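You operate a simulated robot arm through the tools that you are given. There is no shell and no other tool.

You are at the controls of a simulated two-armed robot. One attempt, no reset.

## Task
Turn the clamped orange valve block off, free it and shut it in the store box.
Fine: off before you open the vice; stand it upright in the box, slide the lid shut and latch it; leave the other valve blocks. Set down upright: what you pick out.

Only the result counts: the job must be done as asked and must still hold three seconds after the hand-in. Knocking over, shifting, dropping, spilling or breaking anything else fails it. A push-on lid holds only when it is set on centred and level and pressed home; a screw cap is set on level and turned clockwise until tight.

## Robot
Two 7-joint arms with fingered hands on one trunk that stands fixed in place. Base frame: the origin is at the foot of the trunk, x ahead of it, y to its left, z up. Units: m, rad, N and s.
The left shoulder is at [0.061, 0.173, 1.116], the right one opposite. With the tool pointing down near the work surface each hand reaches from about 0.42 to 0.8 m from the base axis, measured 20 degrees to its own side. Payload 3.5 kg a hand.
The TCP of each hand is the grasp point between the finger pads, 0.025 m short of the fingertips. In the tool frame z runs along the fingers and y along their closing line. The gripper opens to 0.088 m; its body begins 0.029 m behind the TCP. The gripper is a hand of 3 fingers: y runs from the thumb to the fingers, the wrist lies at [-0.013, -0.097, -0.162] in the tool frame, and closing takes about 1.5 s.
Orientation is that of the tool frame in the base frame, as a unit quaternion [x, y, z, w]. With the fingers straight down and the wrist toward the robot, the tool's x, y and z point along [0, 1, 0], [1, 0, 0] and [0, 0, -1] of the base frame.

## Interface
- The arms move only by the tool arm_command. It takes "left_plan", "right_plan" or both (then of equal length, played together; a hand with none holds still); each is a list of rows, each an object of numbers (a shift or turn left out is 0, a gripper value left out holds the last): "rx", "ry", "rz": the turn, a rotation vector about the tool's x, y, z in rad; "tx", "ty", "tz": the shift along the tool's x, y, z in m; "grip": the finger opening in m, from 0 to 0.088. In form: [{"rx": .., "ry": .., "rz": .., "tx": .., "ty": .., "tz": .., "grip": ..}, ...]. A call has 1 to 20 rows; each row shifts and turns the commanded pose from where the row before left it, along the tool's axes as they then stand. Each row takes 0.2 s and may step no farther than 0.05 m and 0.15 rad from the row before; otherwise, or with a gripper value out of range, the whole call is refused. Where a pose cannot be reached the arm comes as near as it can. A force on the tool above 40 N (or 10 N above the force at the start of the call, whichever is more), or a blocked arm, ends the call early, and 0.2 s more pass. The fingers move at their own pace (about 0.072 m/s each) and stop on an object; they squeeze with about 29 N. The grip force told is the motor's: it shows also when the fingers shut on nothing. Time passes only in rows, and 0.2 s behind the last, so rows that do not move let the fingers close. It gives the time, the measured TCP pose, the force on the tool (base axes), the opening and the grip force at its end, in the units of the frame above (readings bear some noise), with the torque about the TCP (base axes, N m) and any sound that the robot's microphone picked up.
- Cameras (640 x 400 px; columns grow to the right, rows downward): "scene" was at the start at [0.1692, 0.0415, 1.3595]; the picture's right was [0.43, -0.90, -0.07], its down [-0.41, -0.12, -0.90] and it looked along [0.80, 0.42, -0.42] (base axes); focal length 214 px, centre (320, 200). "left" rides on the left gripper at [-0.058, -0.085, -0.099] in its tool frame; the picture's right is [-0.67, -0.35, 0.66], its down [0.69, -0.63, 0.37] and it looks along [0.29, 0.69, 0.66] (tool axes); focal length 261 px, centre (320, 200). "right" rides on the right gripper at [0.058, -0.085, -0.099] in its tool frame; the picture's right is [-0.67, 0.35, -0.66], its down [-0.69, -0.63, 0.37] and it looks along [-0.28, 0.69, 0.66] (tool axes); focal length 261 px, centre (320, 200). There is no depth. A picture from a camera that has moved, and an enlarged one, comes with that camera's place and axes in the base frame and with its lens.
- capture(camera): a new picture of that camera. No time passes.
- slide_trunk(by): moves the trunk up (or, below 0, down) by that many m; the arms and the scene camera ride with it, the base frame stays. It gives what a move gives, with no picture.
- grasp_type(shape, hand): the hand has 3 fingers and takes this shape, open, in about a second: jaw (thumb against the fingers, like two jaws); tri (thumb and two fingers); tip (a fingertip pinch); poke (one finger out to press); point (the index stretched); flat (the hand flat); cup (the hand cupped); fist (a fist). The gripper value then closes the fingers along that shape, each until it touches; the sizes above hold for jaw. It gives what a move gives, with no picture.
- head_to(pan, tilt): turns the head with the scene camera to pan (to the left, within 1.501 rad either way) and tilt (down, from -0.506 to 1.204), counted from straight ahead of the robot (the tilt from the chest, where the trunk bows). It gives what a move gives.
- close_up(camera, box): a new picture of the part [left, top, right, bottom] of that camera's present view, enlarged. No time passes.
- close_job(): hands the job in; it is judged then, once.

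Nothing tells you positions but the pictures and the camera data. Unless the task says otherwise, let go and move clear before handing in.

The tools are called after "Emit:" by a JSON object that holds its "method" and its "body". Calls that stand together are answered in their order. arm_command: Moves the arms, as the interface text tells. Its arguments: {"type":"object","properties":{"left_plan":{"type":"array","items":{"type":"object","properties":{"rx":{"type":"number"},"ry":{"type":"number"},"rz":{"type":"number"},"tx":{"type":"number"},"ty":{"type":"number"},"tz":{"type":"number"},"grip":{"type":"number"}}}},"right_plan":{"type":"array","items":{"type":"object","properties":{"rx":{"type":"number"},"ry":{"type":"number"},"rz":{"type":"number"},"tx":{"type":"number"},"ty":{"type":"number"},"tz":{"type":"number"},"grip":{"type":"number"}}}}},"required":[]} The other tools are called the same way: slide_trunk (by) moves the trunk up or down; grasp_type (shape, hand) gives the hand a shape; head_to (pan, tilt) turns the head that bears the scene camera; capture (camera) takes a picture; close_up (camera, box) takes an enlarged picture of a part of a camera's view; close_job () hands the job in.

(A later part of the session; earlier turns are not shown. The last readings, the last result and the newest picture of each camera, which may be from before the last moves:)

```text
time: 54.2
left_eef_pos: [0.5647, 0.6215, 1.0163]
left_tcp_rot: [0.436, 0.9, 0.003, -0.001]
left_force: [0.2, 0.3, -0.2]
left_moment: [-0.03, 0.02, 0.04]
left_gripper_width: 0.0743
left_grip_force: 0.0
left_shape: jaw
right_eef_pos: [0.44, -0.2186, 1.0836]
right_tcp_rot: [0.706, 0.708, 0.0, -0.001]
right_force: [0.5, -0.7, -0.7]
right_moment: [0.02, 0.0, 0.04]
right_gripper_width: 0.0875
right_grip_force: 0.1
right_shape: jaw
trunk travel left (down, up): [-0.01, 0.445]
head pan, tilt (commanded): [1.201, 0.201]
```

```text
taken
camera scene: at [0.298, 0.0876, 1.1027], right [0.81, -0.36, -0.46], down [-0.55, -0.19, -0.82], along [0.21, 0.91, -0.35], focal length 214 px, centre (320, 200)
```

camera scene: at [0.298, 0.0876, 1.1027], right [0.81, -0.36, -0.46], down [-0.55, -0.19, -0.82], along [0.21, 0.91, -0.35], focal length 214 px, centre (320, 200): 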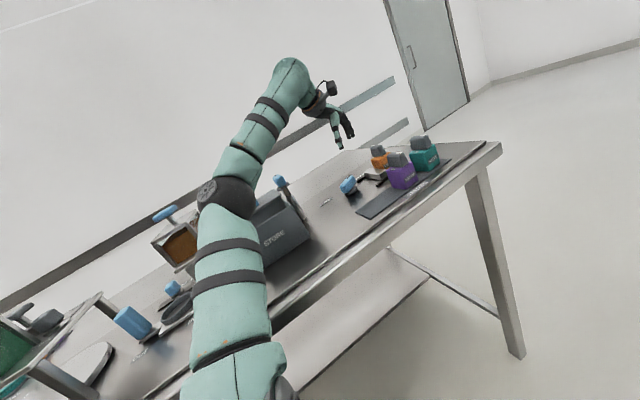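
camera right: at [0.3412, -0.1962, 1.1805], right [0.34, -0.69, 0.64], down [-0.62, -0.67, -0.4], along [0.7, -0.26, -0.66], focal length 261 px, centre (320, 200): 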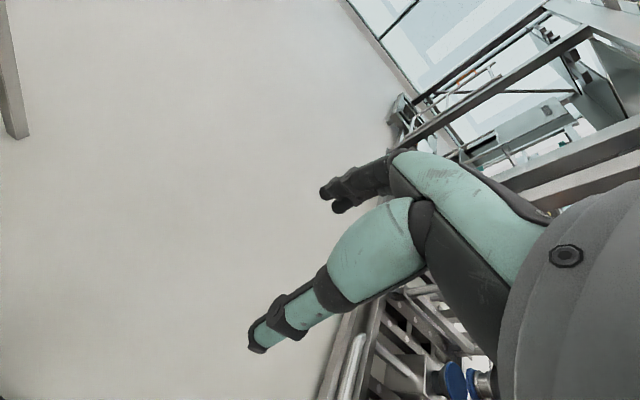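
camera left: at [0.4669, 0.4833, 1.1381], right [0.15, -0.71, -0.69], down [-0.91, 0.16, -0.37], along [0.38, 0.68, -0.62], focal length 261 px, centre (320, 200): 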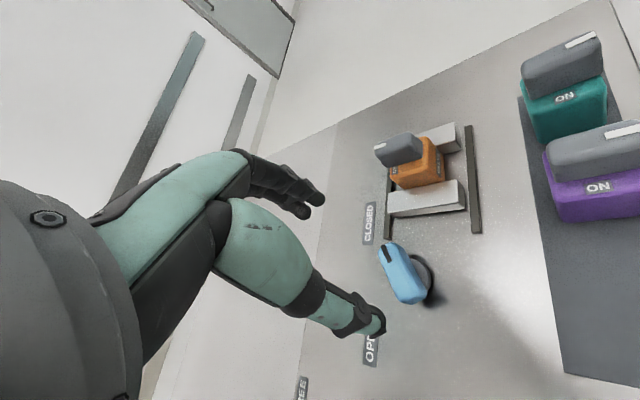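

Within measurement error the box, lid and post are unmoved. I zoom on the hopper left of the box to check it too.

Emit:
{"method": "close_up", "body": {"camera": "scene", "box": [130, 170, 320, 320]}}

Emit:
{"method": "close_up", "body": {"camera": "scene", "box": [0, 190, 220, 360]}}

```text
2.67 times, centred on (225, 245) of scene
camera zoom: at [0.298, 0.0876, 1.1027], right [0.81, -0.36, -0.46], down [-0.55, -0.19, -0.82], along [0.21, 0.91, -0.35], focal length 572 px, centre (573, 80)
```

zoom: 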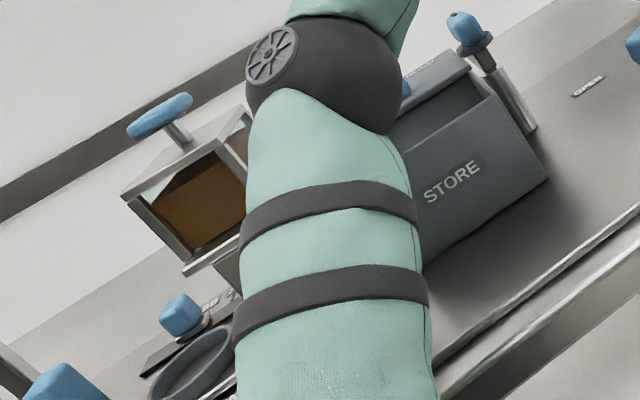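

```text
2.35 times, centred on (110, 275) of scene
camera zoom: at [0.298, 0.0876, 1.1027], right [0.81, -0.36, -0.46], down [-0.55, -0.19, -0.82], along [0.21, 0.91, -0.35], focal length 505 px, centre (814, 24)
```

zoom: 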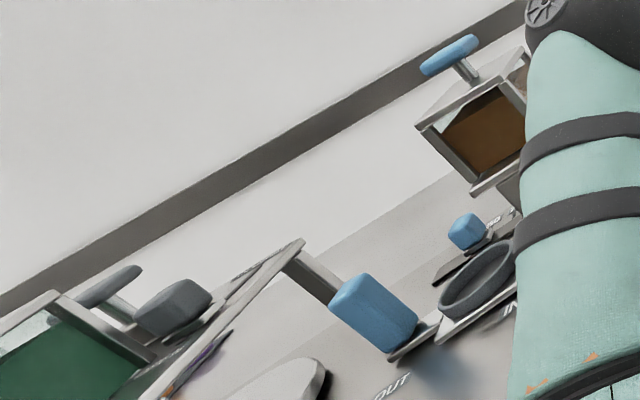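

The upper arm sits low with the trunk this far down. The lever is nearer than the knob, so I raise the trunk again to about −0.1 to lift the elbow clear of everything.

Emit:
{"method": "slide_trunk", "body": {"by": 0.09}}

Emit:
{"method": "capture", "body": {"camera": "scene"}}

```text
time: 55.5
left_eef_pos: [0.5656, 0.6216, 1.1039]
left_tcp_rot: [0.435, 0.9, 0.002, -0.002]
left_force: [0.4, -0.6, -0.2]
left_moment: [-0.03, -0.04, -0.01]
left_gripper_width: 0.0744
left_grip_force: 0.2
left_shape: jaw
right_eef_pos: [0.4401, -0.2194, 1.1729]
right_tcp_rot: [0.705, 0.709, -0.001, -0.001]
right_force: [-0.6, -0.4, -0.3]
right_moment: [-0.01, -0.01, -0.03]
right_gripper_width: 0.0877
right_grip_force: 0.0
right_shape: jaw
trunk travel left (down, up): [-0.1, 0.355]
head pan, tilt (commanded): [1.201, 0.201]
```

```text
taken
camera scene: at [0.2068, 0.088, 1.2442], right [0.88, -0.36, -0.3], down [-0.39, -0.19, -0.9], along [0.27, 0.91, -0.3], focal length 214 px, centre (320, 200)
```

scene: 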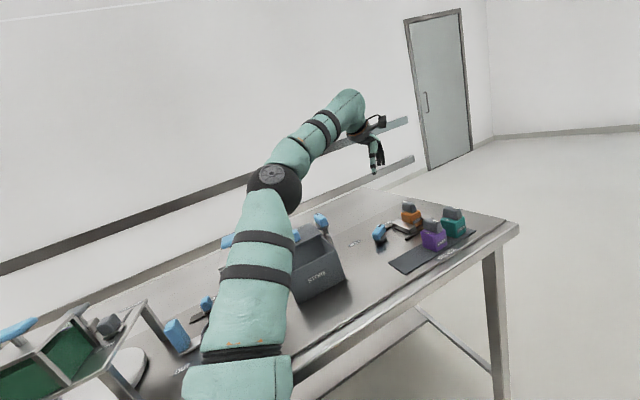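

Good clearance now. I move above the lever pivot slowly.

Emit:
{"method": "arm_command", "body": {"left_plan": [{"tx": 0.006, "ty": -0.0114, "tz": 0.026}, {"tx": 0.006, "ty": -0.0114, "tz": 0.026}, {"tx": 0.006, "ty": -0.0114, "tz": 0.026}, {"tx": 0.006, "ty": -0.0114, "tz": 0.026}, {}]}}

Emit:
{"method": "capture", "body": {"camera": "left"}}

Emit:
{"method": "capture", "body": {"camera": "scene"}}

```text
time: 56.7
left_eef_pos: [0.5185, 0.5887, 1.0085]
left_tcp_rot: [0.433, 0.901, 0.012, -0.01]
left_force: [1.4, -0.3, -1.6]
left_moment: [0.03, 0.1, 0.0]
left_gripper_width: 0.0741
left_grip_force: 0.0
left_shape: jaw
right_eef_pos: [0.4492, -0.2474, 1.1589]
right_tcp_rot: [0.704, 0.71, 0.006, -0.016]
right_force: [-0.2, -0.3, -0.3]
right_moment: [0.02, 0.04, 0.01]
right_gripper_width: 0.0879
right_grip_force: 0.0
right_shape: jaw
trunk travel left (down, up): [-0.1, 0.355]
head pan, tilt (commanded): [1.201, 0.201]
```

```text
taken
camera left: at [0.4886, 0.4878, 1.1038], right [0.14, -0.72, -0.68], down [-0.92, 0.15, -0.35], along [0.36, 0.68, -0.64], focal length 261 px, centre (320, 200)
```

left: 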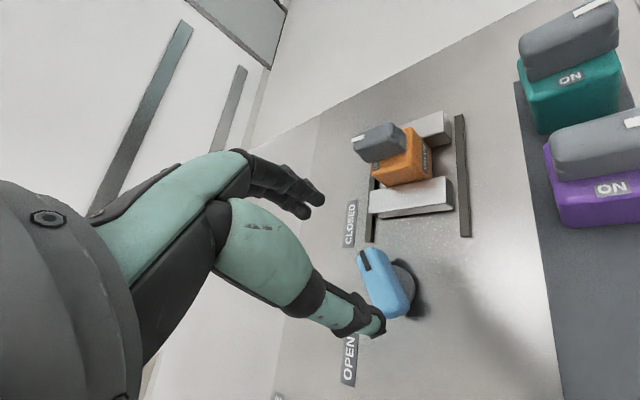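

```text
taken
camera scene: at [0.2177, 0.0503, 1.2413], right [0.88, -0.35, -0.32], down [-0.4, -0.16, -0.9], along [0.27, 0.92, -0.28], focal length 214 px, centre (320, 200)
```

scene: 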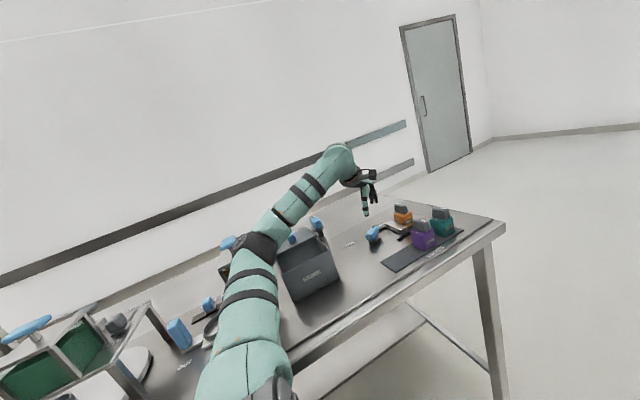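

The body was pushed again: the elbow is coming down onto the hopper/box area. I reverse the move immediately.

Emit:
{"method": "arm_command", "body": {"left_plan": [{"tx": -0.006, "ty": 0.0114, "tz": -0.026}, {"tx": -0.006, "ty": 0.0114, "tz": -0.026}, {"tx": -0.006, "ty": 0.0114, "tz": -0.026}, {}, {}]}}

Emit:
{"method": "capture", "body": {"camera": "scene"}}

Emit:
{"method": "close_up", "body": {"camera": "scene", "box": [180, 150, 380, 330]}}

```text
time: 57.9
left_eef_pos: [0.5538, 0.6171, 1.0814]
left_tcp_rot: [0.436, 0.9, 0.004, -0.001]
left_force: [0.1, -1.4, -0.2]
left_moment: [-0.01, 0.02, 0.02]
left_gripper_width: 0.0739
left_grip_force: 0.1
left_shape: jaw
right_eef_pos: [0.4394, -0.2214, 1.1726]
right_tcp_rot: [0.706, 0.708, 0.001, -0.002]
right_force: [0.4, 0.0, -0.4]
right_moment: [0.03, 0.03, -0.02]
right_gripper_width: 0.0878
right_grip_force: 0.0
right_shape: jaw
trunk travel left (down, up): [-0.1, 0.355]
head pan, tilt (commanded): [1.201, 0.201]
```

```text
taken
camera scene: at [0.2065, 0.0862, 1.2445], right [0.88, -0.36, -0.3], down [-0.39, -0.18, -0.9], along [0.27, 0.91, -0.3], focal length 214 px, centre (320, 200)
```

scene: 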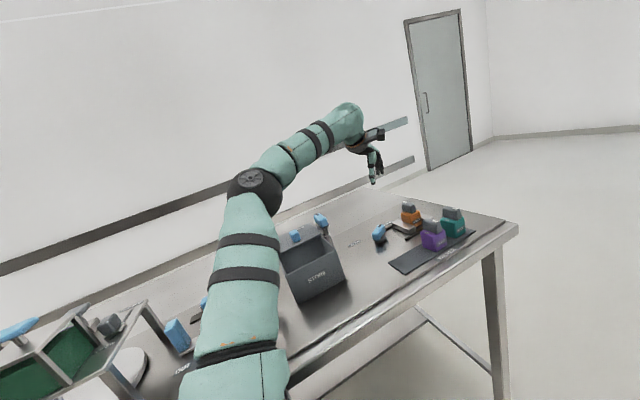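

```text
2.22 times, centred on (280, 240) of scene
camera zoom: at [0.2065, 0.0862, 1.2445], right [0.88, -0.36, -0.3], down [-0.39, -0.18, -0.9], along [0.27, 0.91, -0.3], focal length 477 px, centre (409, 111)
```

zoom: 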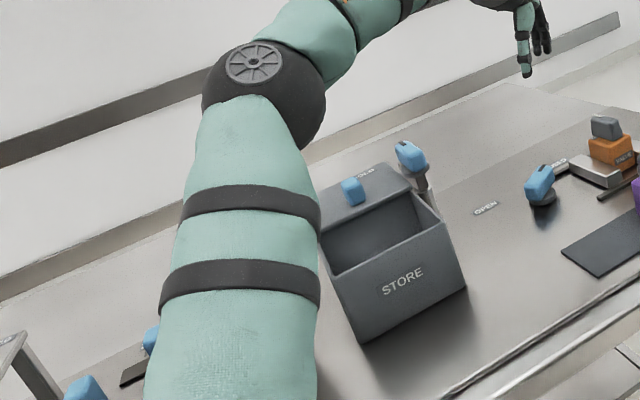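

Everything settled back. At trunk height 0 the arm worked near the table without trouble, so I raise the trunk by another 0.1 m before approaching the lever again.

Emit:
{"method": "slide_trunk", "body": {"by": 0.1}}

Emit:
{"method": "head_to", "body": {"pan": 0.85, "tilt": 0.649}}

Emit:
{"method": "capture", "body": {"camera": "scene"}}

Emit:
{"method": "close_up", "body": {"camera": "scene", "box": [160, 135, 300, 255]}}

```text
time: 59.2
left_eef_pos: [0.5548, 0.6197, 1.1792]
left_tcp_rot: [0.436, 0.9, 0.003, -0.001]
left_force: [-0.6, -0.4, 0.1]
left_moment: [0.01, -0.01, 0.01]
left_gripper_width: 0.0741
left_grip_force: 0.0
left_shape: jaw
right_eef_pos: [0.4389, -0.2206, 1.2731]
right_tcp_rot: [0.705, 0.709, 0.001, -0.002]
right_force: [0.7, -0.2, -0.1]
right_moment: [0.02, 0.04, -0.04]
right_gripper_width: 0.0876
right_grip_force: 0.1
right_shape: jaw
trunk travel left (down, up): [-0.2, 0.255]
head pan, tilt (commanded): [1.201, 0.201]
```

```text
time: 60.1
left_eef_pos: [0.5537, 0.6195, 1.1792]
left_tcp_rot: [0.436, 0.9, 0.003, -0.001]
left_force: [0.0, -0.5, 0.1]
left_moment: [0.01, 0.04, 0.0]
left_gripper_width: 0.0739
left_grip_force: 0.1
left_shape: jaw
right_eef_pos: [0.4386, -0.219, 1.2731]
right_tcp_rot: [0.706, 0.709, 0.001, -0.002]
right_force: [0.9, 0.2, -0.1]
right_moment: [-0.01, 0.02, 0.02]
right_gripper_width: 0.0876
right_grip_force: 0.1
right_shape: jaw
trunk travel left (down, up): [-0.2, 0.255]
head pan, tilt (commanded): [0.85, 0.649]
```

```text
taken
camera scene: at [0.1369, 0.0662, 1.3314], right [0.74, -0.66, -0.13], down [-0.53, -0.45, -0.72], along [0.41, 0.6, -0.68], focal length 214 px, centre (320, 200)
```

scene: 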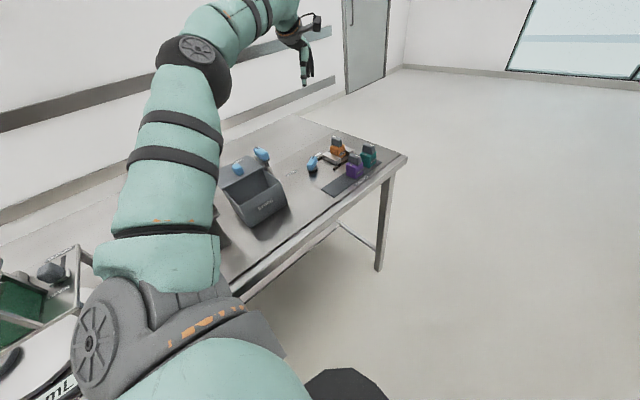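

```text
3.33 times, centred on (230, 195) of scene
camera zoom: at [0.1369, 0.0662, 1.3314], right [0.74, -0.66, -0.13], down [-0.53, -0.45, -0.72], along [0.41, 0.6, -0.68], focal length 715 px, centre (620, 217)
```

zoom: 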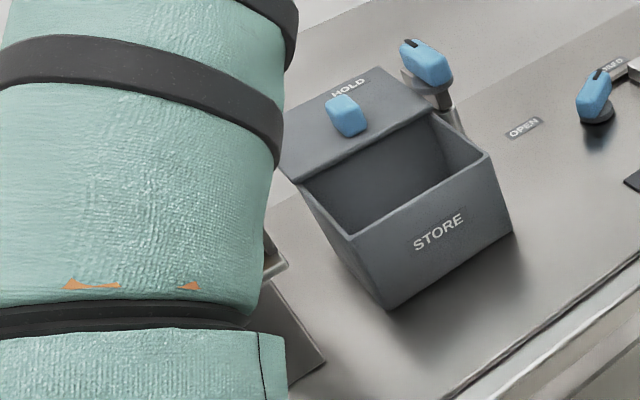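

From the original viewpoint, box, lid and hopper are exactly where they were, so nothing was shifted. I approach the lever again in two stages, checking for body displacement.

Emit:
{"method": "arm_command", "body": {"left_plan": [{"tx": 0.003, "ty": -0.0058, "tz": 0.03}, {"tx": 0.003, "ty": -0.0058, "tz": 0.03}, {"tx": 0.003, "ty": -0.0058, "tz": 0.03}, {}]}}

Emit:
{"method": "capture", "body": {"camera": "scene"}}

```text
time: 61.1
left_eef_pos: [0.5344, 0.6159, 1.0904]
left_tcp_rot: [0.436, 0.9, 0.004, -0.002]
left_force: [-0.2, 0.5, -0.7]
left_moment: [0.0, -0.01, 0.0]
left_gripper_width: 0.074
left_grip_force: 0.0
left_shape: jaw
right_eef_pos: [0.4379, -0.2187, 1.2742]
right_tcp_rot: [0.706, 0.708, 0.001, 0.0]
right_force: [0.2, 0.2, 0.5]
right_moment: [-0.02, 0.02, -0.03]
right_gripper_width: 0.0879
right_grip_force: 0.0
right_shape: jaw
trunk travel left (down, up): [-0.2, 0.255]
head pan, tilt (commanded): [0.85, 0.649]
```

```text
taken
camera scene: at [0.137, 0.0661, 1.3314], right [0.74, -0.66, -0.13], down [-0.53, -0.45, -0.72], along [0.41, 0.6, -0.69], focal length 214 px, centre (320, 200)
```

scene: 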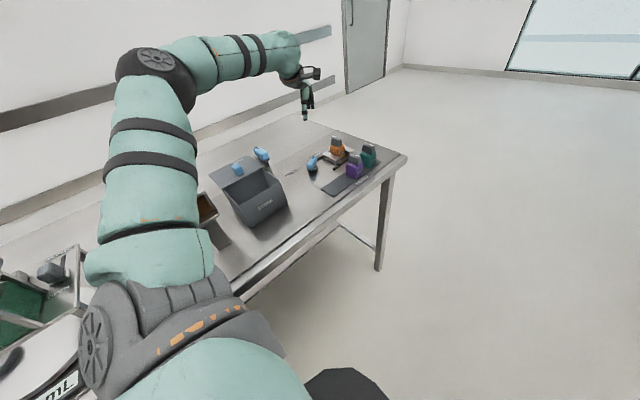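

Body undisturbed (camera unchanged). I continue down to the hover above the lever.

Emit:
{"method": "arm_command", "body": {"left_plan": [{"tx": 0.003, "ty": -0.0058, "tz": 0.025}, {"tx": 0.003, "ty": -0.0058, "tz": 0.025}, {"tx": 0.003, "ty": -0.0058, "tz": 0.03}, {}]}}

Emit:
{"method": "capture", "body": {"camera": "scene"}}

Emit:
{"method": "capture", "body": {"camera": "left"}}

```text
time: 62.1
left_eef_pos: [0.5145, 0.6139, 1.0088]
left_tcp_rot: [0.436, 0.9, 0.003, 0.0]
left_force: [0.8, 0.1, -0.2]
left_moment: [0.0, 0.02, 0.02]
left_gripper_width: 0.0741
left_grip_force: 0.1
left_shape: jaw
right_eef_pos: [0.4389, -0.2204, 1.2739]
right_tcp_rot: [0.706, 0.708, 0.001, 0.0]
right_force: [0.1, -0.5, 0.2]
right_moment: [-0.01, -0.01, -0.03]
right_gripper_width: 0.0877
right_grip_force: 0.1
right_shape: jaw
trunk travel left (down, up): [-0.2, 0.255]
head pan, tilt (commanded): [0.85, 0.649]
```

```text
taken
camera scene: at [0.137, 0.0662, 1.3314], right [0.74, -0.66, -0.13], down [-0.53, -0.45, -0.72], along [0.41, 0.6, -0.69], focal length 214 px, centre (320, 200)
```

scene: 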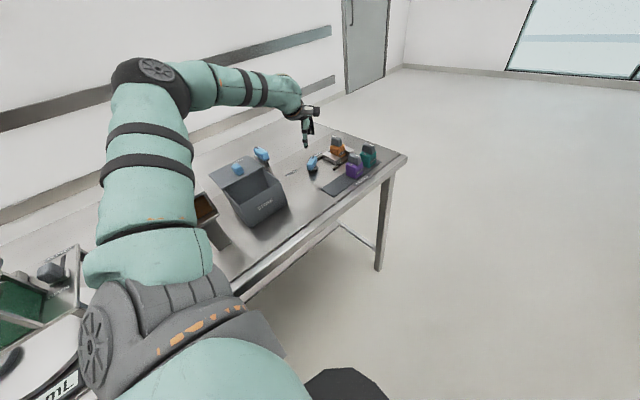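

```text
taken
camera left: at [0.4831, 0.5141, 1.1069], right [0.14, -0.74, -0.66], down [-0.92, 0.15, -0.37], along [0.37, 0.66, -0.66], focal length 261 px, centre (320, 200)
```

left: 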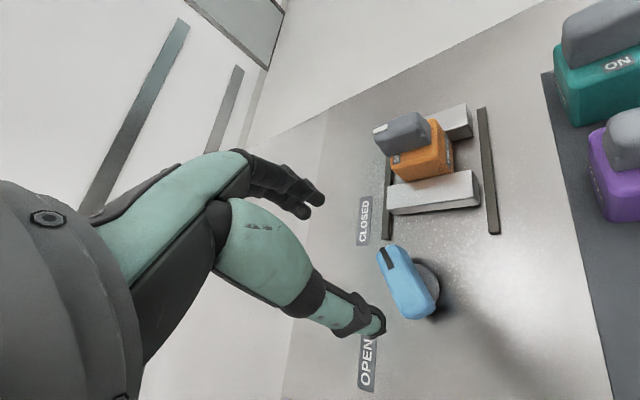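

The arm now hovers above the lever without disturbing anything. I zoom in to measure the lever's axis exactly.

Emit:
{"method": "close_up", "body": {"camera": "left", "box": [350, 225, 460, 335]}}

Emit:
{"method": "close_up", "body": {"camera": "scene", "box": [290, 130, 340, 180]}}

```text
3.64 times, centred on (405, 280) of left
camera zoom: at [0.4831, 0.5141, 1.1069], right [0.14, -0.74, -0.66], down [-0.92, 0.15, -0.37], along [0.37, 0.66, -0.66], focal length 948 px, centre (11, -91)
```

zoom: 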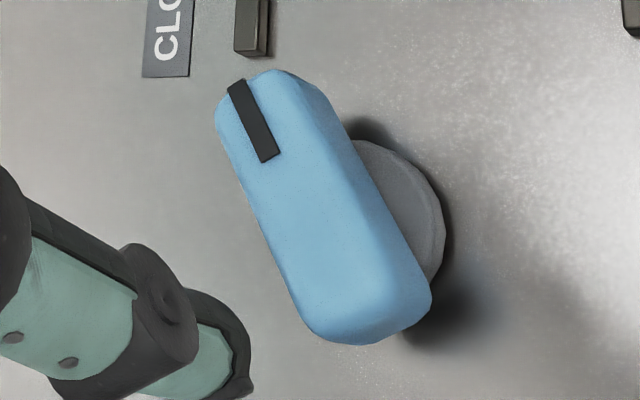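

```text
8.00 times, centred on (315, 155) of scene
camera zoom: at [0.137, 0.0662, 1.3314], right [0.74, -0.66, -0.13], down [-0.53, -0.45, -0.72], along [0.41, 0.6, -0.69], focal length 1716 px, centre (360, 560)
```

zoom: 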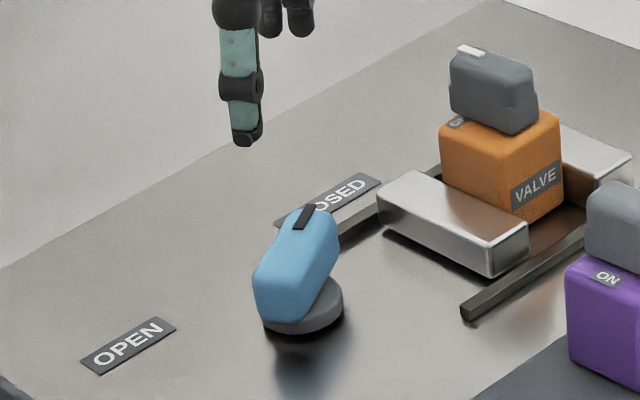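

The lever's axis is at about 30° with its centre near (0.513, 0.611). I align the hand to that, and descend to straddle the lever's ends.

Emit:
{"method": "arm_command", "body": {"left_plan": [{"rz": 0.14}, {"tx": -0.0018, "ty": -0.0028, "tz": 0.02}, {"tz": 0.026}, {"tz": 0.026}, {"tz": 0.0248}, {}]}}

Emit:
{"method": "capture", "body": {"camera": "left"}}

Emit:
{"method": "close_up", "body": {"camera": "scene", "box": [280, 120, 350, 180]}}

```text
time: 63.5
left_eef_pos: [0.5131, 0.6111, 0.9128]
left_tcp_rot: [0.498, 0.867, 0.004, -0.001]
left_force: [-0.4, -0.2, 0.7]
left_moment: [-0.02, 0.01, -0.01]
left_gripper_width: 0.074
left_grip_force: 0.1
left_shape: jaw
right_eef_pos: [0.4385, -0.2193, 1.2733]
right_tcp_rot: [0.706, 0.708, 0.0, 0.0]
right_force: [0.4, 0.4, 0.2]
right_moment: [-0.02, -0.02, -0.02]
right_gripper_width: 0.0876
right_grip_force: 0.0
right_shape: jaw
trunk travel left (down, up): [-0.2, 0.255]
head pan, tilt (commanded): [0.85, 0.649]
```

```text
taken
camera left: at [0.4683, 0.5176, 1.0106], right [0.04, -0.75, -0.66], down [-0.89, 0.28, -0.37], along [0.46, 0.6, -0.66], focal length 261 px, centre (320, 200)
```

left: 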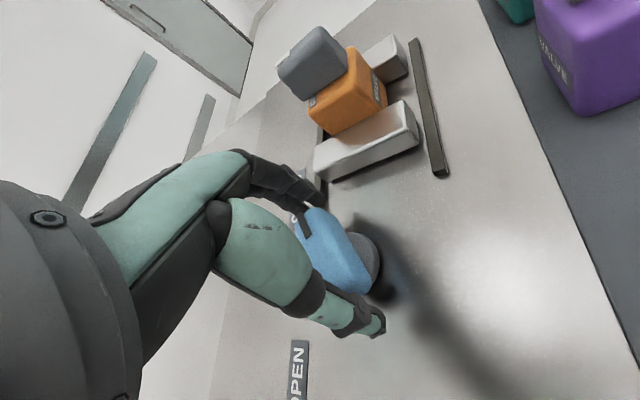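

```text
6.67 times, centred on (315, 150) of scene
camera zoom: at [0.1368, 0.0662, 1.3314], right [0.74, -0.66, -0.13], down [-0.53, -0.45, -0.72], along [0.41, 0.6, -0.69], focal length 1430 px, centre (353, 533)
```

zoom: 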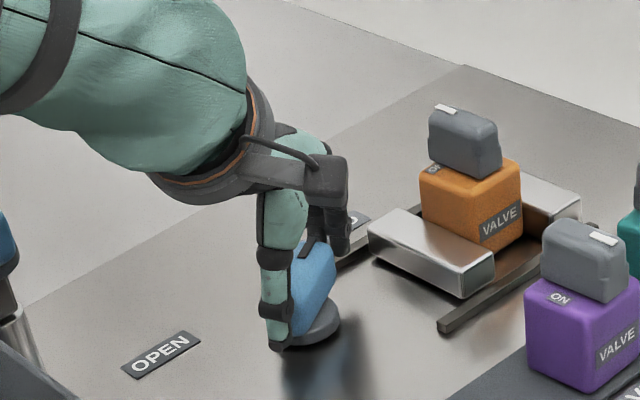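

The fingers straddle the lever's two ends. I close on it.

Emit:
{"method": "arm_command", "body": {"left_plan": [{"grip": 0.045}, {}, {}, {}, {}, {}]}}

Emit:
{"method": "close_up", "body": {"camera": "left", "box": [230, 140, 430, 370]}}

```text
time: 64.9
left_eef_pos: [0.5131, 0.6114, 0.9126]
left_tcp_rot: [0.497, 0.868, 0.003, -0.001]
left_force: [1.2, 0.0, -0.6]
left_moment: [0.02, -0.05, -0.03]
left_gripper_width: 0.0537
left_grip_force: 28.9
left_shape: jaw
right_eef_pos: [0.4391, -0.2198, 1.2727]
right_tcp_rot: [0.706, 0.708, -0.001, -0.002]
right_force: [0.4, 1.0, 0.1]
right_moment: [0.0, 0.0, 0.0]
right_gripper_width: 0.0877
right_grip_force: 0.2
right_shape: jaw
trunk travel left (down, up): [-0.2, 0.255]
head pan, tilt (commanded): [0.85, 0.649]
```

```text
1.74 times, centred on (330, 255) of left
camera zoom: at [0.4688, 0.5177, 1.0105], right [0.04, -0.75, -0.66], down [-0.89, 0.28, -0.37], along [0.46, 0.6, -0.66], focal length 453 px, centre (303, 104)
```

zoom: 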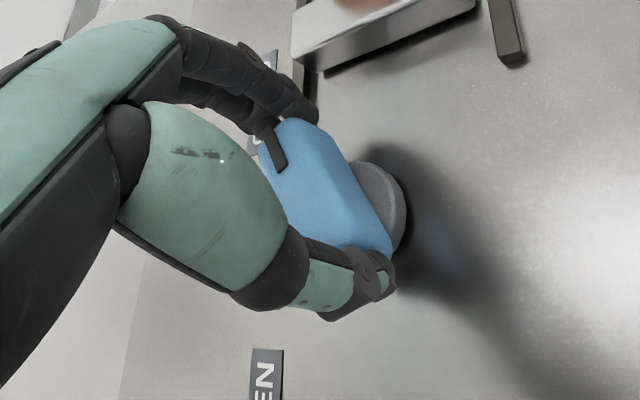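

Gripped at width 0.054. I turn counter-clockwise toward OPEN gently and watch the torque.

Emit:
{"method": "arm_command", "body": {"left_plan": [{"rz": -0.07}, {"rz": -0.07}, {"rz": -0.07}, {"rz": -0.07}]}}

Emit:
{"method": "close_up", "body": {"camera": "left", "box": [230, 140, 430, 370]}}

```text
time: 65.9
left_eef_pos: [0.5142, 0.6111, 0.9124]
left_tcp_rot: [0.371, 0.928, 0.004, 0.0]
left_force: [4.8, 4.9, 0.6]
left_moment: [0.09, -0.09, -0.08]
left_gripper_width: 0.0535
left_grip_force: 29.3
left_shape: jaw
right_eef_pos: [0.4399, -0.2195, 1.2729]
right_tcp_rot: [0.706, 0.709, -0.001, -0.001]
right_force: [-0.4, 0.7, 0.1]
right_moment: [0.0, -0.05, -0.02]
right_gripper_width: 0.0874
right_grip_force: 0.0
right_shape: jaw
trunk travel left (down, up): [-0.2, 0.255]
head pan, tilt (commanded): [0.85, 0.649]
```

```text
1.74 times, centred on (330, 255) of left
camera zoom: at [0.4971, 0.5093, 1.0103], right [0.25, -0.71, -0.66], down [-0.93, 0.02, -0.37], along [0.27, 0.7, -0.66], focal length 453 px, centre (303, 104)
```

zoom: 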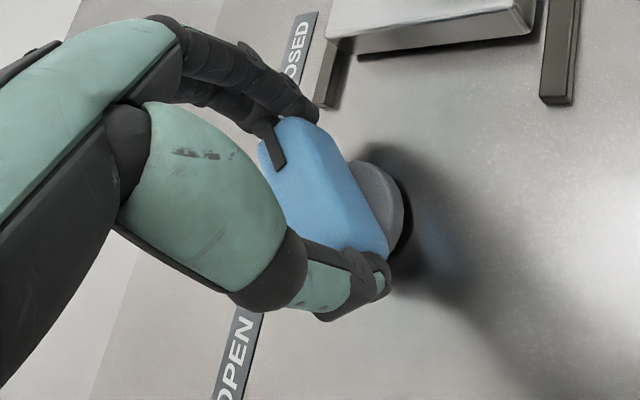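

The lever turns with the hand; the small side force suggests my pivot is a few millimetres off, so I add a slight compensating shift and continue.

Emit:
{"method": "arm_command", "body": {"left_plan": [{"rz": -0.07, "ty": 0.001}, {"rz": -0.07, "ty": 0.001}, {"rz": -0.07, "ty": 0.0005, "tx": -0.0002}, {"rz": -0.07, "ty": 0.0004, "tx": -0.0002}, {}]}}

Emit:
{"method": "close_up", "body": {"camera": "left", "box": [230, 140, 430, 370]}}

Emit:
{"method": "close_up", "body": {"camera": "scene", "box": [280, 120, 380, 190]}}

```text
time: 67.1
left_eef_pos: [0.5155, 0.6124, 0.9118]
left_tcp_rot: [0.238, 0.971, 0.004, 0.001]
left_force: [-1.4, -0.4, -2.5]
left_moment: [-0.04, 0.04, -0.03]
left_gripper_width: 0.0537
left_grip_force: 29.1
left_shape: jaw
right_eef_pos: [0.4385, -0.2189, 1.2737]
right_tcp_rot: [0.706, 0.709, 0.001, -0.001]
right_force: [-1.4, 0.5, -0.9]
right_moment: [0.01, -0.01, -0.01]
right_gripper_width: 0.0875
right_grip_force: 0.1
right_shape: jaw
trunk travel left (down, up): [-0.2, 0.255]
head pan, tilt (commanded): [0.85, 0.649]
```

```text
1.74 times, centred on (330, 255) of left
camera zoom: at [0.5268, 0.5104, 1.0106], right [0.43, -0.61, -0.66], down [-0.9, -0.24, -0.37], along [0.07, 0.75, -0.66], focal length 453 px, centre (303, 104)
```

zoom: 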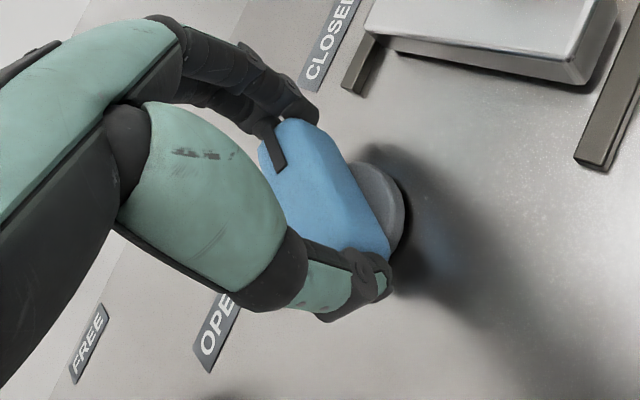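

```text
5.71 times, centred on (330, 155) of scene
camera zoom: at [0.1369, 0.0665, 1.3313], right [0.74, -0.66, -0.13], down [-0.53, -0.45, -0.72], along [0.41, 0.6, -0.69], focal length 1226 px, centre (263, 457)
```

zoom: 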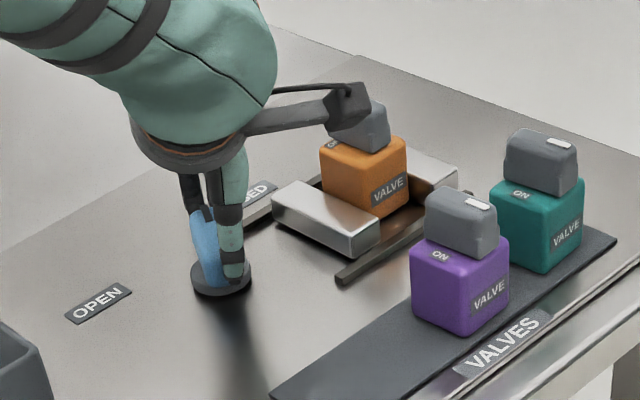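

Emit:
{"method": "arm_command", "body": {"left_plan": [{"rz": -0.08, "ty": 0.0004}, {"rz": -0.08, "ty": 0.0004}, {"rz": -0.08, "ty": 0.0004}, {"rz": -0.08, "ty": 0.0004}, {"rz": -0.08, "ty": 0.0004}, {}]}}

Emit:
{"method": "close_up", "body": {"camera": "left", "box": [230, 140, 430, 370]}}

Emit:
{"method": "close_up", "body": {"camera": "scene", "box": [280, 120, 380, 190]}}

```text
time: 68.5
left_eef_pos: [0.517, 0.616, 0.9136]
left_tcp_rot: [0.041, 0.999, 0.004, 0.001]
left_force: [0.9, 2.6, -2.7]
left_moment: [0.04, -0.04, -0.05]
left_gripper_width: 0.0534
left_grip_force: 29.0
left_shape: jaw
right_eef_pos: [0.4381, -0.218, 1.2739]
right_tcp_rot: [0.706, 0.708, -0.001, -0.001]
right_force: [0.6, -0.5, 0.5]
right_moment: [-0.01, 0.01, 0.01]
right_gripper_width: 0.0879
right_grip_force: 0.1
right_shape: jaw
trunk travel left (down, up): [-0.2, 0.255]
head pan, tilt (commanded): [0.85, 0.649]
```

```text
1.74 times, centred on (330, 255) of left
camera zoom: at [0.5656, 0.5252, 1.011], right [0.64, -0.4, -0.66], down [-0.73, -0.57, -0.37], along [-0.23, 0.72, -0.66], focal length 453 px, centre (303, 104)
```

zoom: 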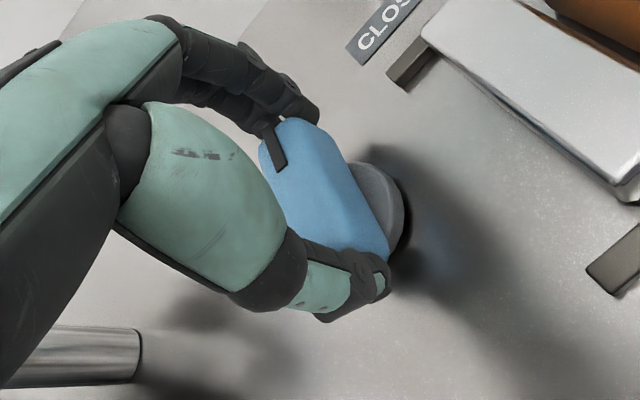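

```text
5.71 times, centred on (330, 155) of scene
camera zoom: at [0.1376, 0.0674, 1.3312], right [0.74, -0.66, -0.13], down [-0.53, -0.45, -0.72], along [0.41, 0.6, -0.69], focal length 1226 px, centre (263, 457)
```

zoom: 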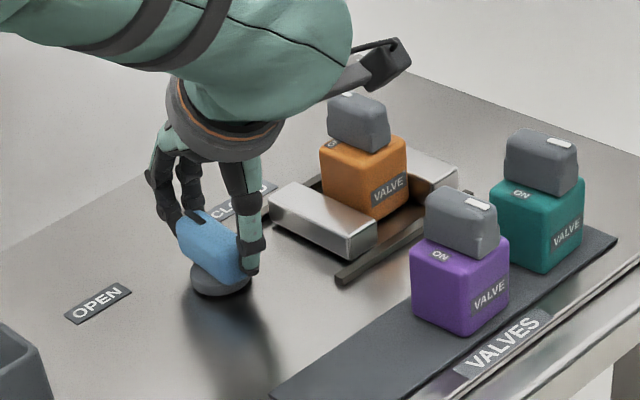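

The near jaw has begun to move away from the block, so this opens the vice. I continue turning.

Emit:
{"method": "arm_command", "body": {"left_plan": [{"rz": -0.07, "ty": 0.0003, "tx": 0.0002}, {"rz": -0.07, "ty": 0.0003, "tx": 0.0002}, {"rz": -0.07, "ty": 0.0003, "tx": 0.0002}, {}]}}

Emit:
{"method": "close_up", "body": {"camera": "scene", "box": [280, 120, 380, 190]}}

```text
time: 69.5
left_eef_pos: [0.5072, 0.6141, 0.9146]
left_tcp_rot: [-0.064, 0.998, 0.001, -0.001]
left_force: [18.3, 10.3, -24.6]
left_moment: [0.12, -0.15, 0.01]
left_gripper_width: 0.0537
left_grip_force: 28.5
left_shape: jaw
left hand out of reach, approached as far as the arm can: row 1, 2, 3
right_eef_pos: [0.4459, -0.2132, 1.2719]
right_tcp_rot: [0.705, 0.709, -0.003, -0.002]
right_force: [0.6, -0.2, 0.0]
right_moment: [-0.03, -0.01, -0.01]
right_gripper_width: 0.0877
right_grip_force: 0.0
right_shape: jaw
trunk travel left (down, up): [-0.2, 0.255]
head pan, tilt (commanded): [0.85, 0.649]
```

```text
5.71 times, centred on (330, 155) of scene
camera zoom: at [0.1441, 0.0722, 1.33], right [0.74, -0.66, -0.13], down [-0.53, -0.46, -0.71], along [0.41, 0.59, -0.69], focal length 1226 px, centre (263, 457)
```

zoom: 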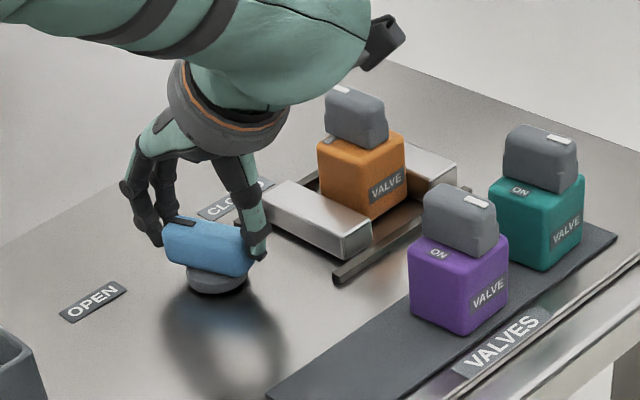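

The arm hit its limit at about 97° and is straining. I ease back a little to take off the load before releasing.

Emit:
{"method": "arm_command", "body": {"left_plan": [{"rz": 0.06, "tx": -0.005}, {"rz": 0.05, "tx": -0.004}, {}]}}

```text
time: 70.3
left_eef_pos: [0.5132, 0.6141, 0.9159]
left_tcp_rot: [-0.009, 1.0, 0.0, -0.002]
left_force: [1.2, 1.0, -34.3]
left_moment: [-0.16, 0.06, -0.02]
left_gripper_width: 0.0547
left_grip_force: 28.8
left_shape: jaw
right_eef_pos: [0.4416, -0.2142, 1.2729]
right_tcp_rot: [0.706, 0.708, -0.002, -0.001]
right_force: [0.8, 0.4, -0.2]
right_moment: [-0.01, 0.0, 0.02]
right_gripper_width: 0.0878
right_grip_force: 0.0
right_shape: jaw
trunk travel left (down, up): [-0.2, 0.255]
head pan, tilt (commanded): [0.85, 0.649]
```

Emit:
{"method": "arm_command", "body": {"left_plan": [{"tz": 0.006}, {"tz": 0.004}]}}

```text
time: 70.9
left_eef_pos: [0.5096, 0.6125, 0.9131]
left_tcp_rot: [-0.009, 1.0, 0.003, 0.002]
left_force: [10.3, 12.5, -0.3]
left_moment: [0.25, -0.2, -0.05]
left_gripper_width: 0.0536
left_grip_force: 28.6
left_shape: jaw
left hand out of reach, approached as far as the arm can: row 2
right_eef_pos: [0.4405, -0.2161, 1.2739]
right_tcp_rot: [0.706, 0.708, 0.0, 0.0]
right_force: [0.5, -1.0, 0.0]
right_moment: [0.01, -0.01, -0.02]
right_gripper_width: 0.0878
right_grip_force: 0.1
right_shape: jaw
trunk travel left (down, up): [-0.2, 0.255]
head pan, tilt (commanded): [0.85, 0.649]
```

Vertical load is gone and the side load is modest. I open the fingers and rise clear.

Emit:
{"method": "arm_command", "body": {"left_plan": [{"grip": 0.08}, {}, {}, {}, {"tz": -0.02}, {"tz": -0.03}, {"tz": -0.035}]}}

Emit:
{"method": "capture", "body": {"camera": "scene"}}

Emit:
{"method": "close_up", "body": {"camera": "scene", "box": [280, 120, 380, 190]}}

```text
time: 72.5
left_eef_pos: [0.5065, 0.6096, 0.9989]
left_tcp_rot: [-0.01, 1.0, 0.004, 0.001]
left_force: [0.8, 0.1, 0.3]
left_moment: [0.03, -0.03, 0.04]
left_gripper_width: 0.08
left_grip_force: 0.0
left_shape: jaw
right_eef_pos: [0.438, -0.2199, 1.2725]
right_tcp_rot: [0.706, 0.708, 0.002, -0.002]
right_force: [0.6, -0.5, 0.2]
right_moment: [-0.01, 0.01, -0.04]
right_gripper_width: 0.0875
right_grip_force: 0.1
right_shape: jaw
trunk travel left (down, up): [-0.2, 0.255]
head pan, tilt (commanded): [0.85, 0.649]
```

```text
taken
camera scene: at [0.1365, 0.0657, 1.3315], right [0.74, -0.66, -0.13], down [-0.53, -0.45, -0.72], along [0.42, 0.6, -0.69], focal length 214 px, centre (320, 200)
```

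scene: 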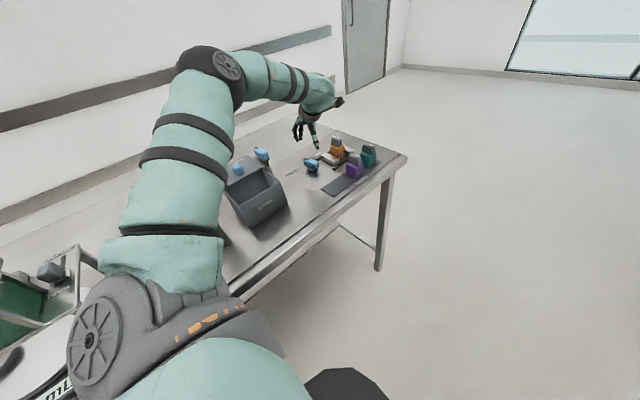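

```text
5.71 times, centred on (330, 155) of scene
camera zoom: at [0.1365, 0.0657, 1.3315], right [0.74, -0.66, -0.13], down [-0.53, -0.45, -0.72], along [0.42, 0.6, -0.69], focal length 1226 px, centre (263, 457)
```

zoom: 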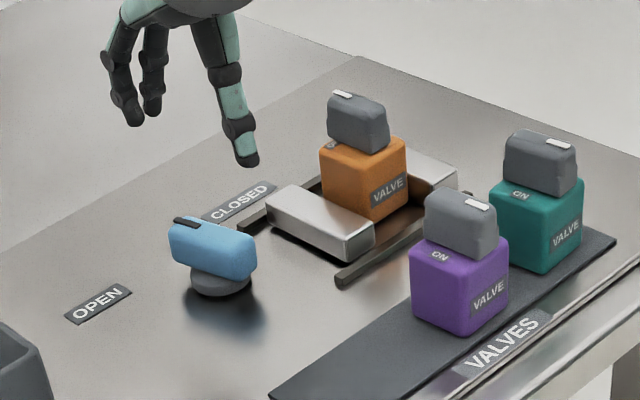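

The lever stays at about 95°. I now turn the hand to grip the lever by its long sides for the rest of the swing.

Emit:
{"method": "arm_command", "body": {"left_plan": [{"rz": 0.1358}, {"rz": 0.1358}, {"rz": 0.1358}, {"rz": 0.1358}, {"rz": 0.1358}, {"rz": 0.1358}, {"rz": 0.1358}, {"rz": 0.1358}, {"rz": 0.1358}, {"rz": 0.1358}, {"rz": 0.1358}, {"grip": 0.062}, {}]}}

Emit:
{"method": "capture", "body": {"camera": "left"}}

Emit:
{"method": "capture", "body": {"camera": "scene"}}

```text
time: 75.3
left_eef_pos: [0.5073, 0.6104, 0.9991]
left_tcp_rot: [0.673, 0.74, 0.004, -0.001]
left_force: [-0.4, 1.3, -0.6]
left_moment: [-0.01, 0.03, -0.05]
left_gripper_width: 0.0624
left_grip_force: 0.1
left_shape: jaw
right_eef_pos: [0.4382, -0.2202, 1.2732]
right_tcp_rot: [0.706, 0.708, 0.001, -0.001]
right_force: [0.1, 0.1, -0.1]
right_moment: [0.0, -0.02, -0.01]
right_gripper_width: 0.0878
right_grip_force: 0.1
right_shape: jaw
trunk travel left (down, up): [-0.2, 0.255]
head pan, tilt (commanded): [0.85, 0.649]
```

```text
taken
camera left: at [0.427, 0.5439, 1.0963], right [-0.28, -0.7, -0.66], down [-0.69, 0.63, -0.36], along [0.67, 0.35, -0.66], focal length 261 px, centre (320, 200)
```

left: 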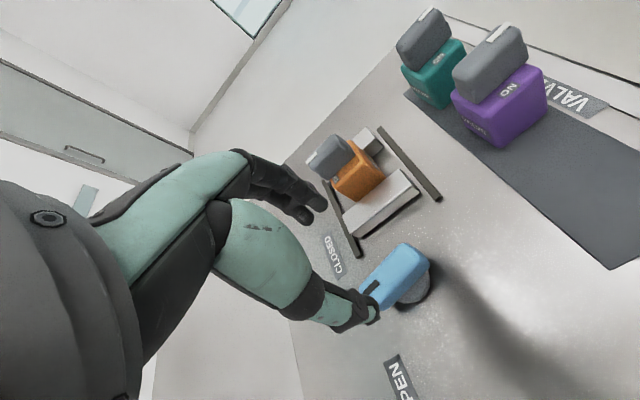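

```text
taken
camera scene: at [0.137, 0.0662, 1.3313], right [0.74, -0.66, -0.13], down [-0.53, -0.45, -0.72], along [0.41, 0.6, -0.69], focal length 214 px, centre (320, 200)
```

scene: 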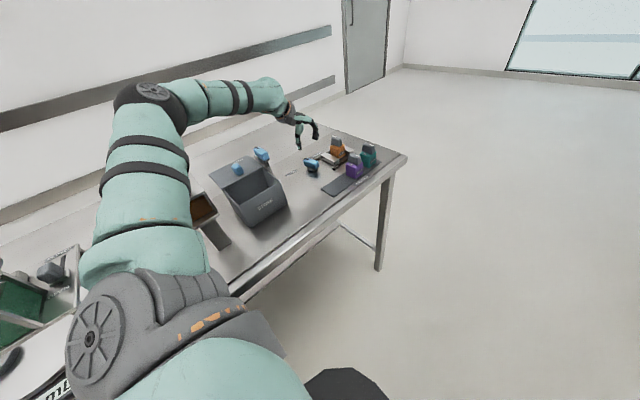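

Emit:
{"method": "close_up", "body": {"camera": "left", "box": [340, 225, 450, 335]}}

Emit:
{"method": "close_up", "body": {"camera": "scene", "box": [290, 130, 340, 180]}}

```text
3.64 times, centred on (395, 280) of left
camera zoom: at [0.427, 0.5439, 1.0963], right [-0.28, -0.7, -0.66], down [-0.69, 0.63, -0.36], along [0.67, 0.35, -0.66], focal length 948 px, centre (47, -91)
```

zoom: 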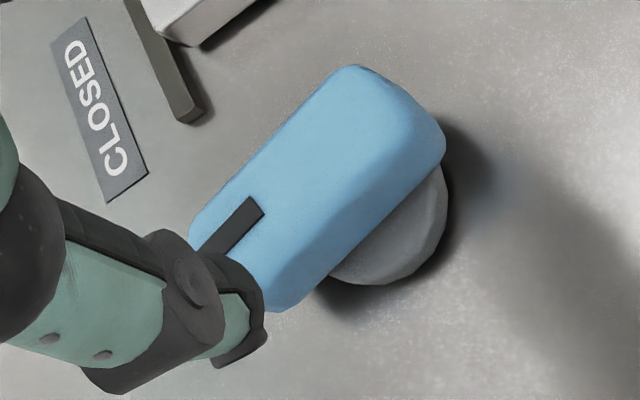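

```text
8.00 times, centred on (315, 155) of scene
camera zoom: at [0.137, 0.0662, 1.3313], right [0.74, -0.66, -0.13], down [-0.53, -0.45, -0.72], along [0.41, 0.6, -0.69], focal length 1716 px, centre (360, 560)
```

zoom: 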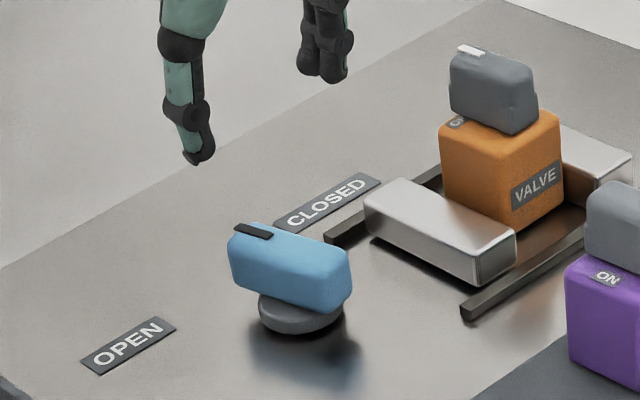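

The lever is at about 100°. I align the hand perpendicular to it, descend and grip its sides.

Emit:
{"method": "arm_command", "body": {"left_plan": [{"rz": -0.09}, {"tz": 0.022}, {"tz": 0.022}, {"tz": 0.022}, {"tz": 0.02}, {}, {"grip": 0.015}, {}, {}, {}, {}]}}

Emit:
{"method": "close_up", "body": {"camera": "left", "box": [230, 140, 450, 370]}}

Emit:
{"method": "close_up", "body": {"camera": "scene", "box": [280, 110, 360, 180]}}

```text
time: 77.7
left_eef_pos: [0.5074, 0.61, 0.9126]
left_tcp_rot: [0.639, 0.769, 0.004, -0.001]
left_force: [5.7, 0.5, -0.4]
left_moment: [0.04, -0.15, 0.01]
left_gripper_width: 0.019
left_grip_force: 29.0
left_shape: jaw
right_eef_pos: [0.4395, -0.2181, 1.273]
right_tcp_rot: [0.705, 0.709, -0.001, -0.001]
right_force: [0.6, 0.0, 0.4]
right_moment: [0.0, -0.03, 0.01]
right_gripper_width: 0.0877
right_grip_force: 0.1
right_shape: jaw
trunk travel left (down, up): [-0.2, 0.255]
head pan, tilt (commanded): [0.85, 0.649]
```

```text
1.74 times, centred on (340, 255) of left
camera zoom: at [0.4343, 0.5371, 1.0102], right [-0.22, -0.72, -0.66], down [-0.74, 0.56, -0.36], along [0.63, 0.41, -0.66], focal length 453 px, centre (285, 104)
```

zoom: 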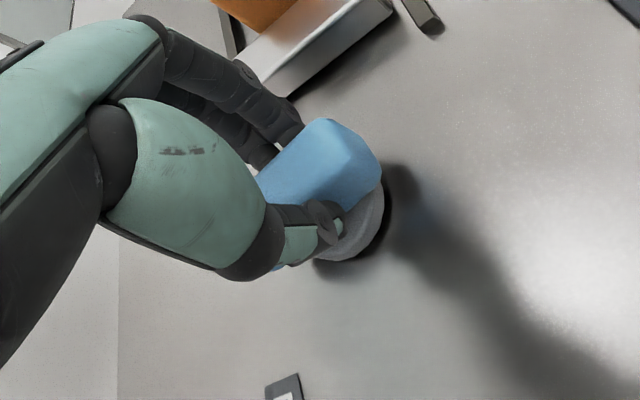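

```text
5.71 times, centred on (320, 145) of scene
camera zoom: at [0.1381, 0.0663, 1.3312], right [0.74, -0.66, -0.13], down [-0.53, -0.45, -0.72], along [0.41, 0.6, -0.69], focal length 1226 px, centre (320, 514)
```

zoom: 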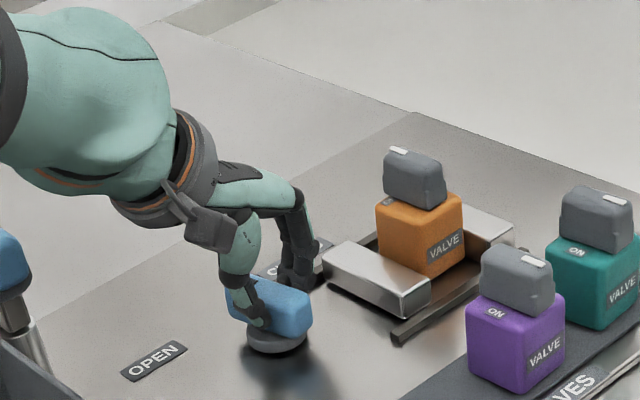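

Gripped. I turn it further toward OPEN, with a small centring shift.

Emit:
{"method": "arm_command", "body": {"left_plan": [{"ty": 0.002}, {"rz": -0.07, "ty": 0.001}, {"rz": -0.07}, {"rz": -0.07}, {"rz": -0.07}]}}

Emit:
{"method": "close_up", "body": {"camera": "scene", "box": [280, 110, 360, 180]}}

```text
time: 78.9
left_eef_pos: [0.5089, 0.61, 0.9121]
left_tcp_rot: [0.525, 0.851, 0.003, -0.001]
left_force: [-2.6, -3.3, -2.1]
left_moment: [-0.08, 0.05, -0.01]
left_gripper_width: 0.0184
left_grip_force: 29.1
left_shape: jaw
right_eef_pos: [0.4388, -0.2192, 1.2733]
right_tcp_rot: [0.706, 0.708, 0.002, -0.001]
right_force: [1.0, 0.1, -0.1]
right_moment: [0.0, 0.0, 0.01]
right_gripper_width: 0.088
right_grip_force: 0.0
right_shape: jaw
trunk travel left (down, up): [-0.2, 0.255]
head pan, tilt (commanded): [0.85, 0.649]
```

```text
5.71 times, centred on (320, 145) of scene
camera zoom: at [0.1372, 0.0657, 1.3313], right [0.74, -0.66, -0.13], down [-0.53, -0.45, -0.72], along [0.41, 0.6, -0.69], focal length 1226 px, centre (320, 514)
```

zoom: 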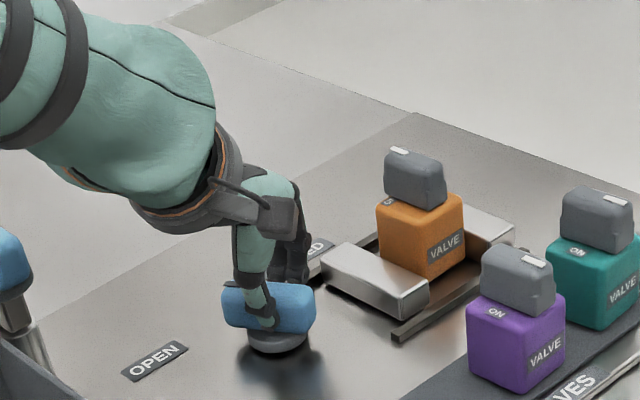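

Emit:
{"method": "arm_command", "body": {"left_plan": [{"rz": -0.07}, {"rz": -0.07}, {"rz": -0.07}, {"rz": -0.07}, {}]}}

Emit:
{"method": "close_up", "body": {"camera": "scene", "box": [280, 110, 360, 180]}}

```text
time: 80.1
left_eef_pos: [0.5129, 0.6112, 0.9121]
left_tcp_rot: [0.401, 0.916, 0.005, -0.001]
left_force: [2.7, -0.2, -0.1]
left_moment: [0.0, -0.08, -0.02]
left_gripper_width: 0.0182
left_grip_force: 28.8
left_shape: jaw
right_eef_pos: [0.4394, -0.2192, 1.2732]
right_tcp_rot: [0.706, 0.708, 0.0, -0.002]
right_force: [0.0, 0.2, -0.1]
right_moment: [-0.03, 0.02, 0.0]
right_gripper_width: 0.0873
right_grip_force: 0.0
right_shape: jaw
trunk travel left (down, up): [-0.2, 0.255]
head pan, tilt (commanded): [0.85, 0.649]
```

```text
5.71 times, centred on (320, 145) of scene
camera zoom: at [0.1379, 0.0659, 1.3313], right [0.74, -0.66, -0.13], down [-0.53, -0.45, -0.72], along [0.41, 0.6, -0.69], focal length 1226 px, centre (320, 514)
```

zoom: 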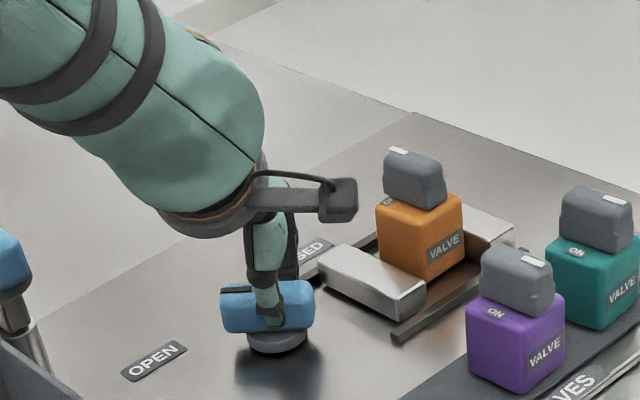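

Emit:
{"method": "arm_command", "body": {"left_plan": [{"rz": -0.06}, {"rz": -0.06}, {"rz": -0.06}, {}]}}

Emit:
{"method": "close_up", "body": {"camera": "scene", "box": [280, 110, 360, 180]}}

Emit:
{"method": "close_up", "body": {"camera": "left", "box": [230, 100, 470, 370]}}

```text
time: 81.1
left_eef_pos: [0.5113, 0.611, 0.9129]
left_tcp_rot: [0.318, 0.948, 0.005, -0.001]
left_force: [7.1, 1.8, 1.5]
left_moment: [0.07, -0.16, -0.03]
left_gripper_width: 0.0182
left_grip_force: 28.9
left_shape: jaw
right_eef_pos: [0.4395, -0.2183, 1.2731]
right_tcp_rot: [0.706, 0.708, 0.0, -0.001]
right_force: [0.0, 0.6, 0.0]
right_moment: [-0.03, 0.04, 0.03]
right_gripper_width: 0.0875
right_grip_force: 0.1
right_shape: jaw
trunk travel left (down, up): [-0.2, 0.255]
head pan, tilt (commanded): [0.85, 0.649]
```

```text
5.71 times, centred on (320, 145) of scene
camera zoom: at [0.1382, 0.0664, 1.3312], right [0.74, -0.66, -0.13], down [-0.53, -0.45, -0.72], along [0.41, 0.6, -0.69], focal length 1226 px, centre (320, 514)
```

zoom: 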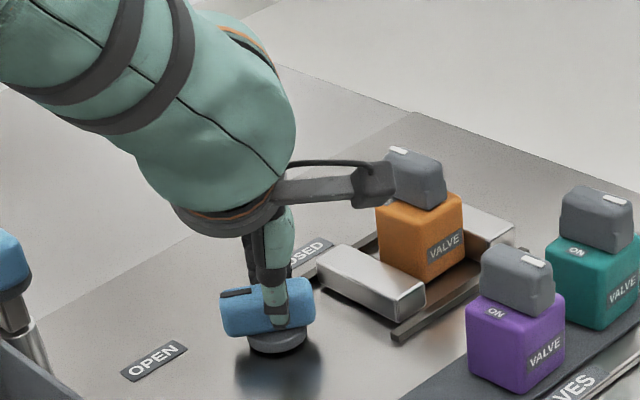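

```text
1.48 times, centred on (350, 235) of left
camera zoom: at [0.5058, 0.5079, 1.0101], right [0.33, -0.68, -0.66], down [-0.93, -0.09, -0.37], along [0.19, 0.73, -0.66], focal length 386 px, centre (276, 148)
```

zoom: 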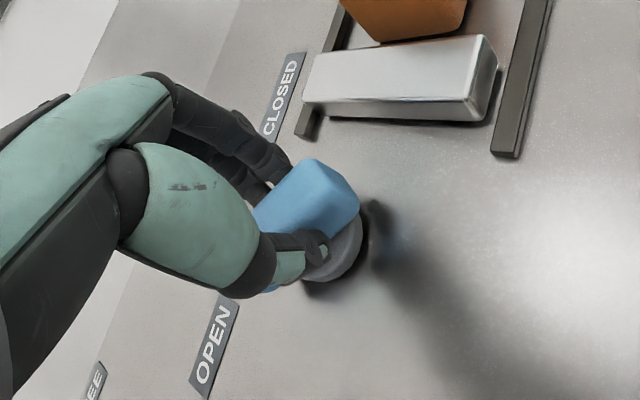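

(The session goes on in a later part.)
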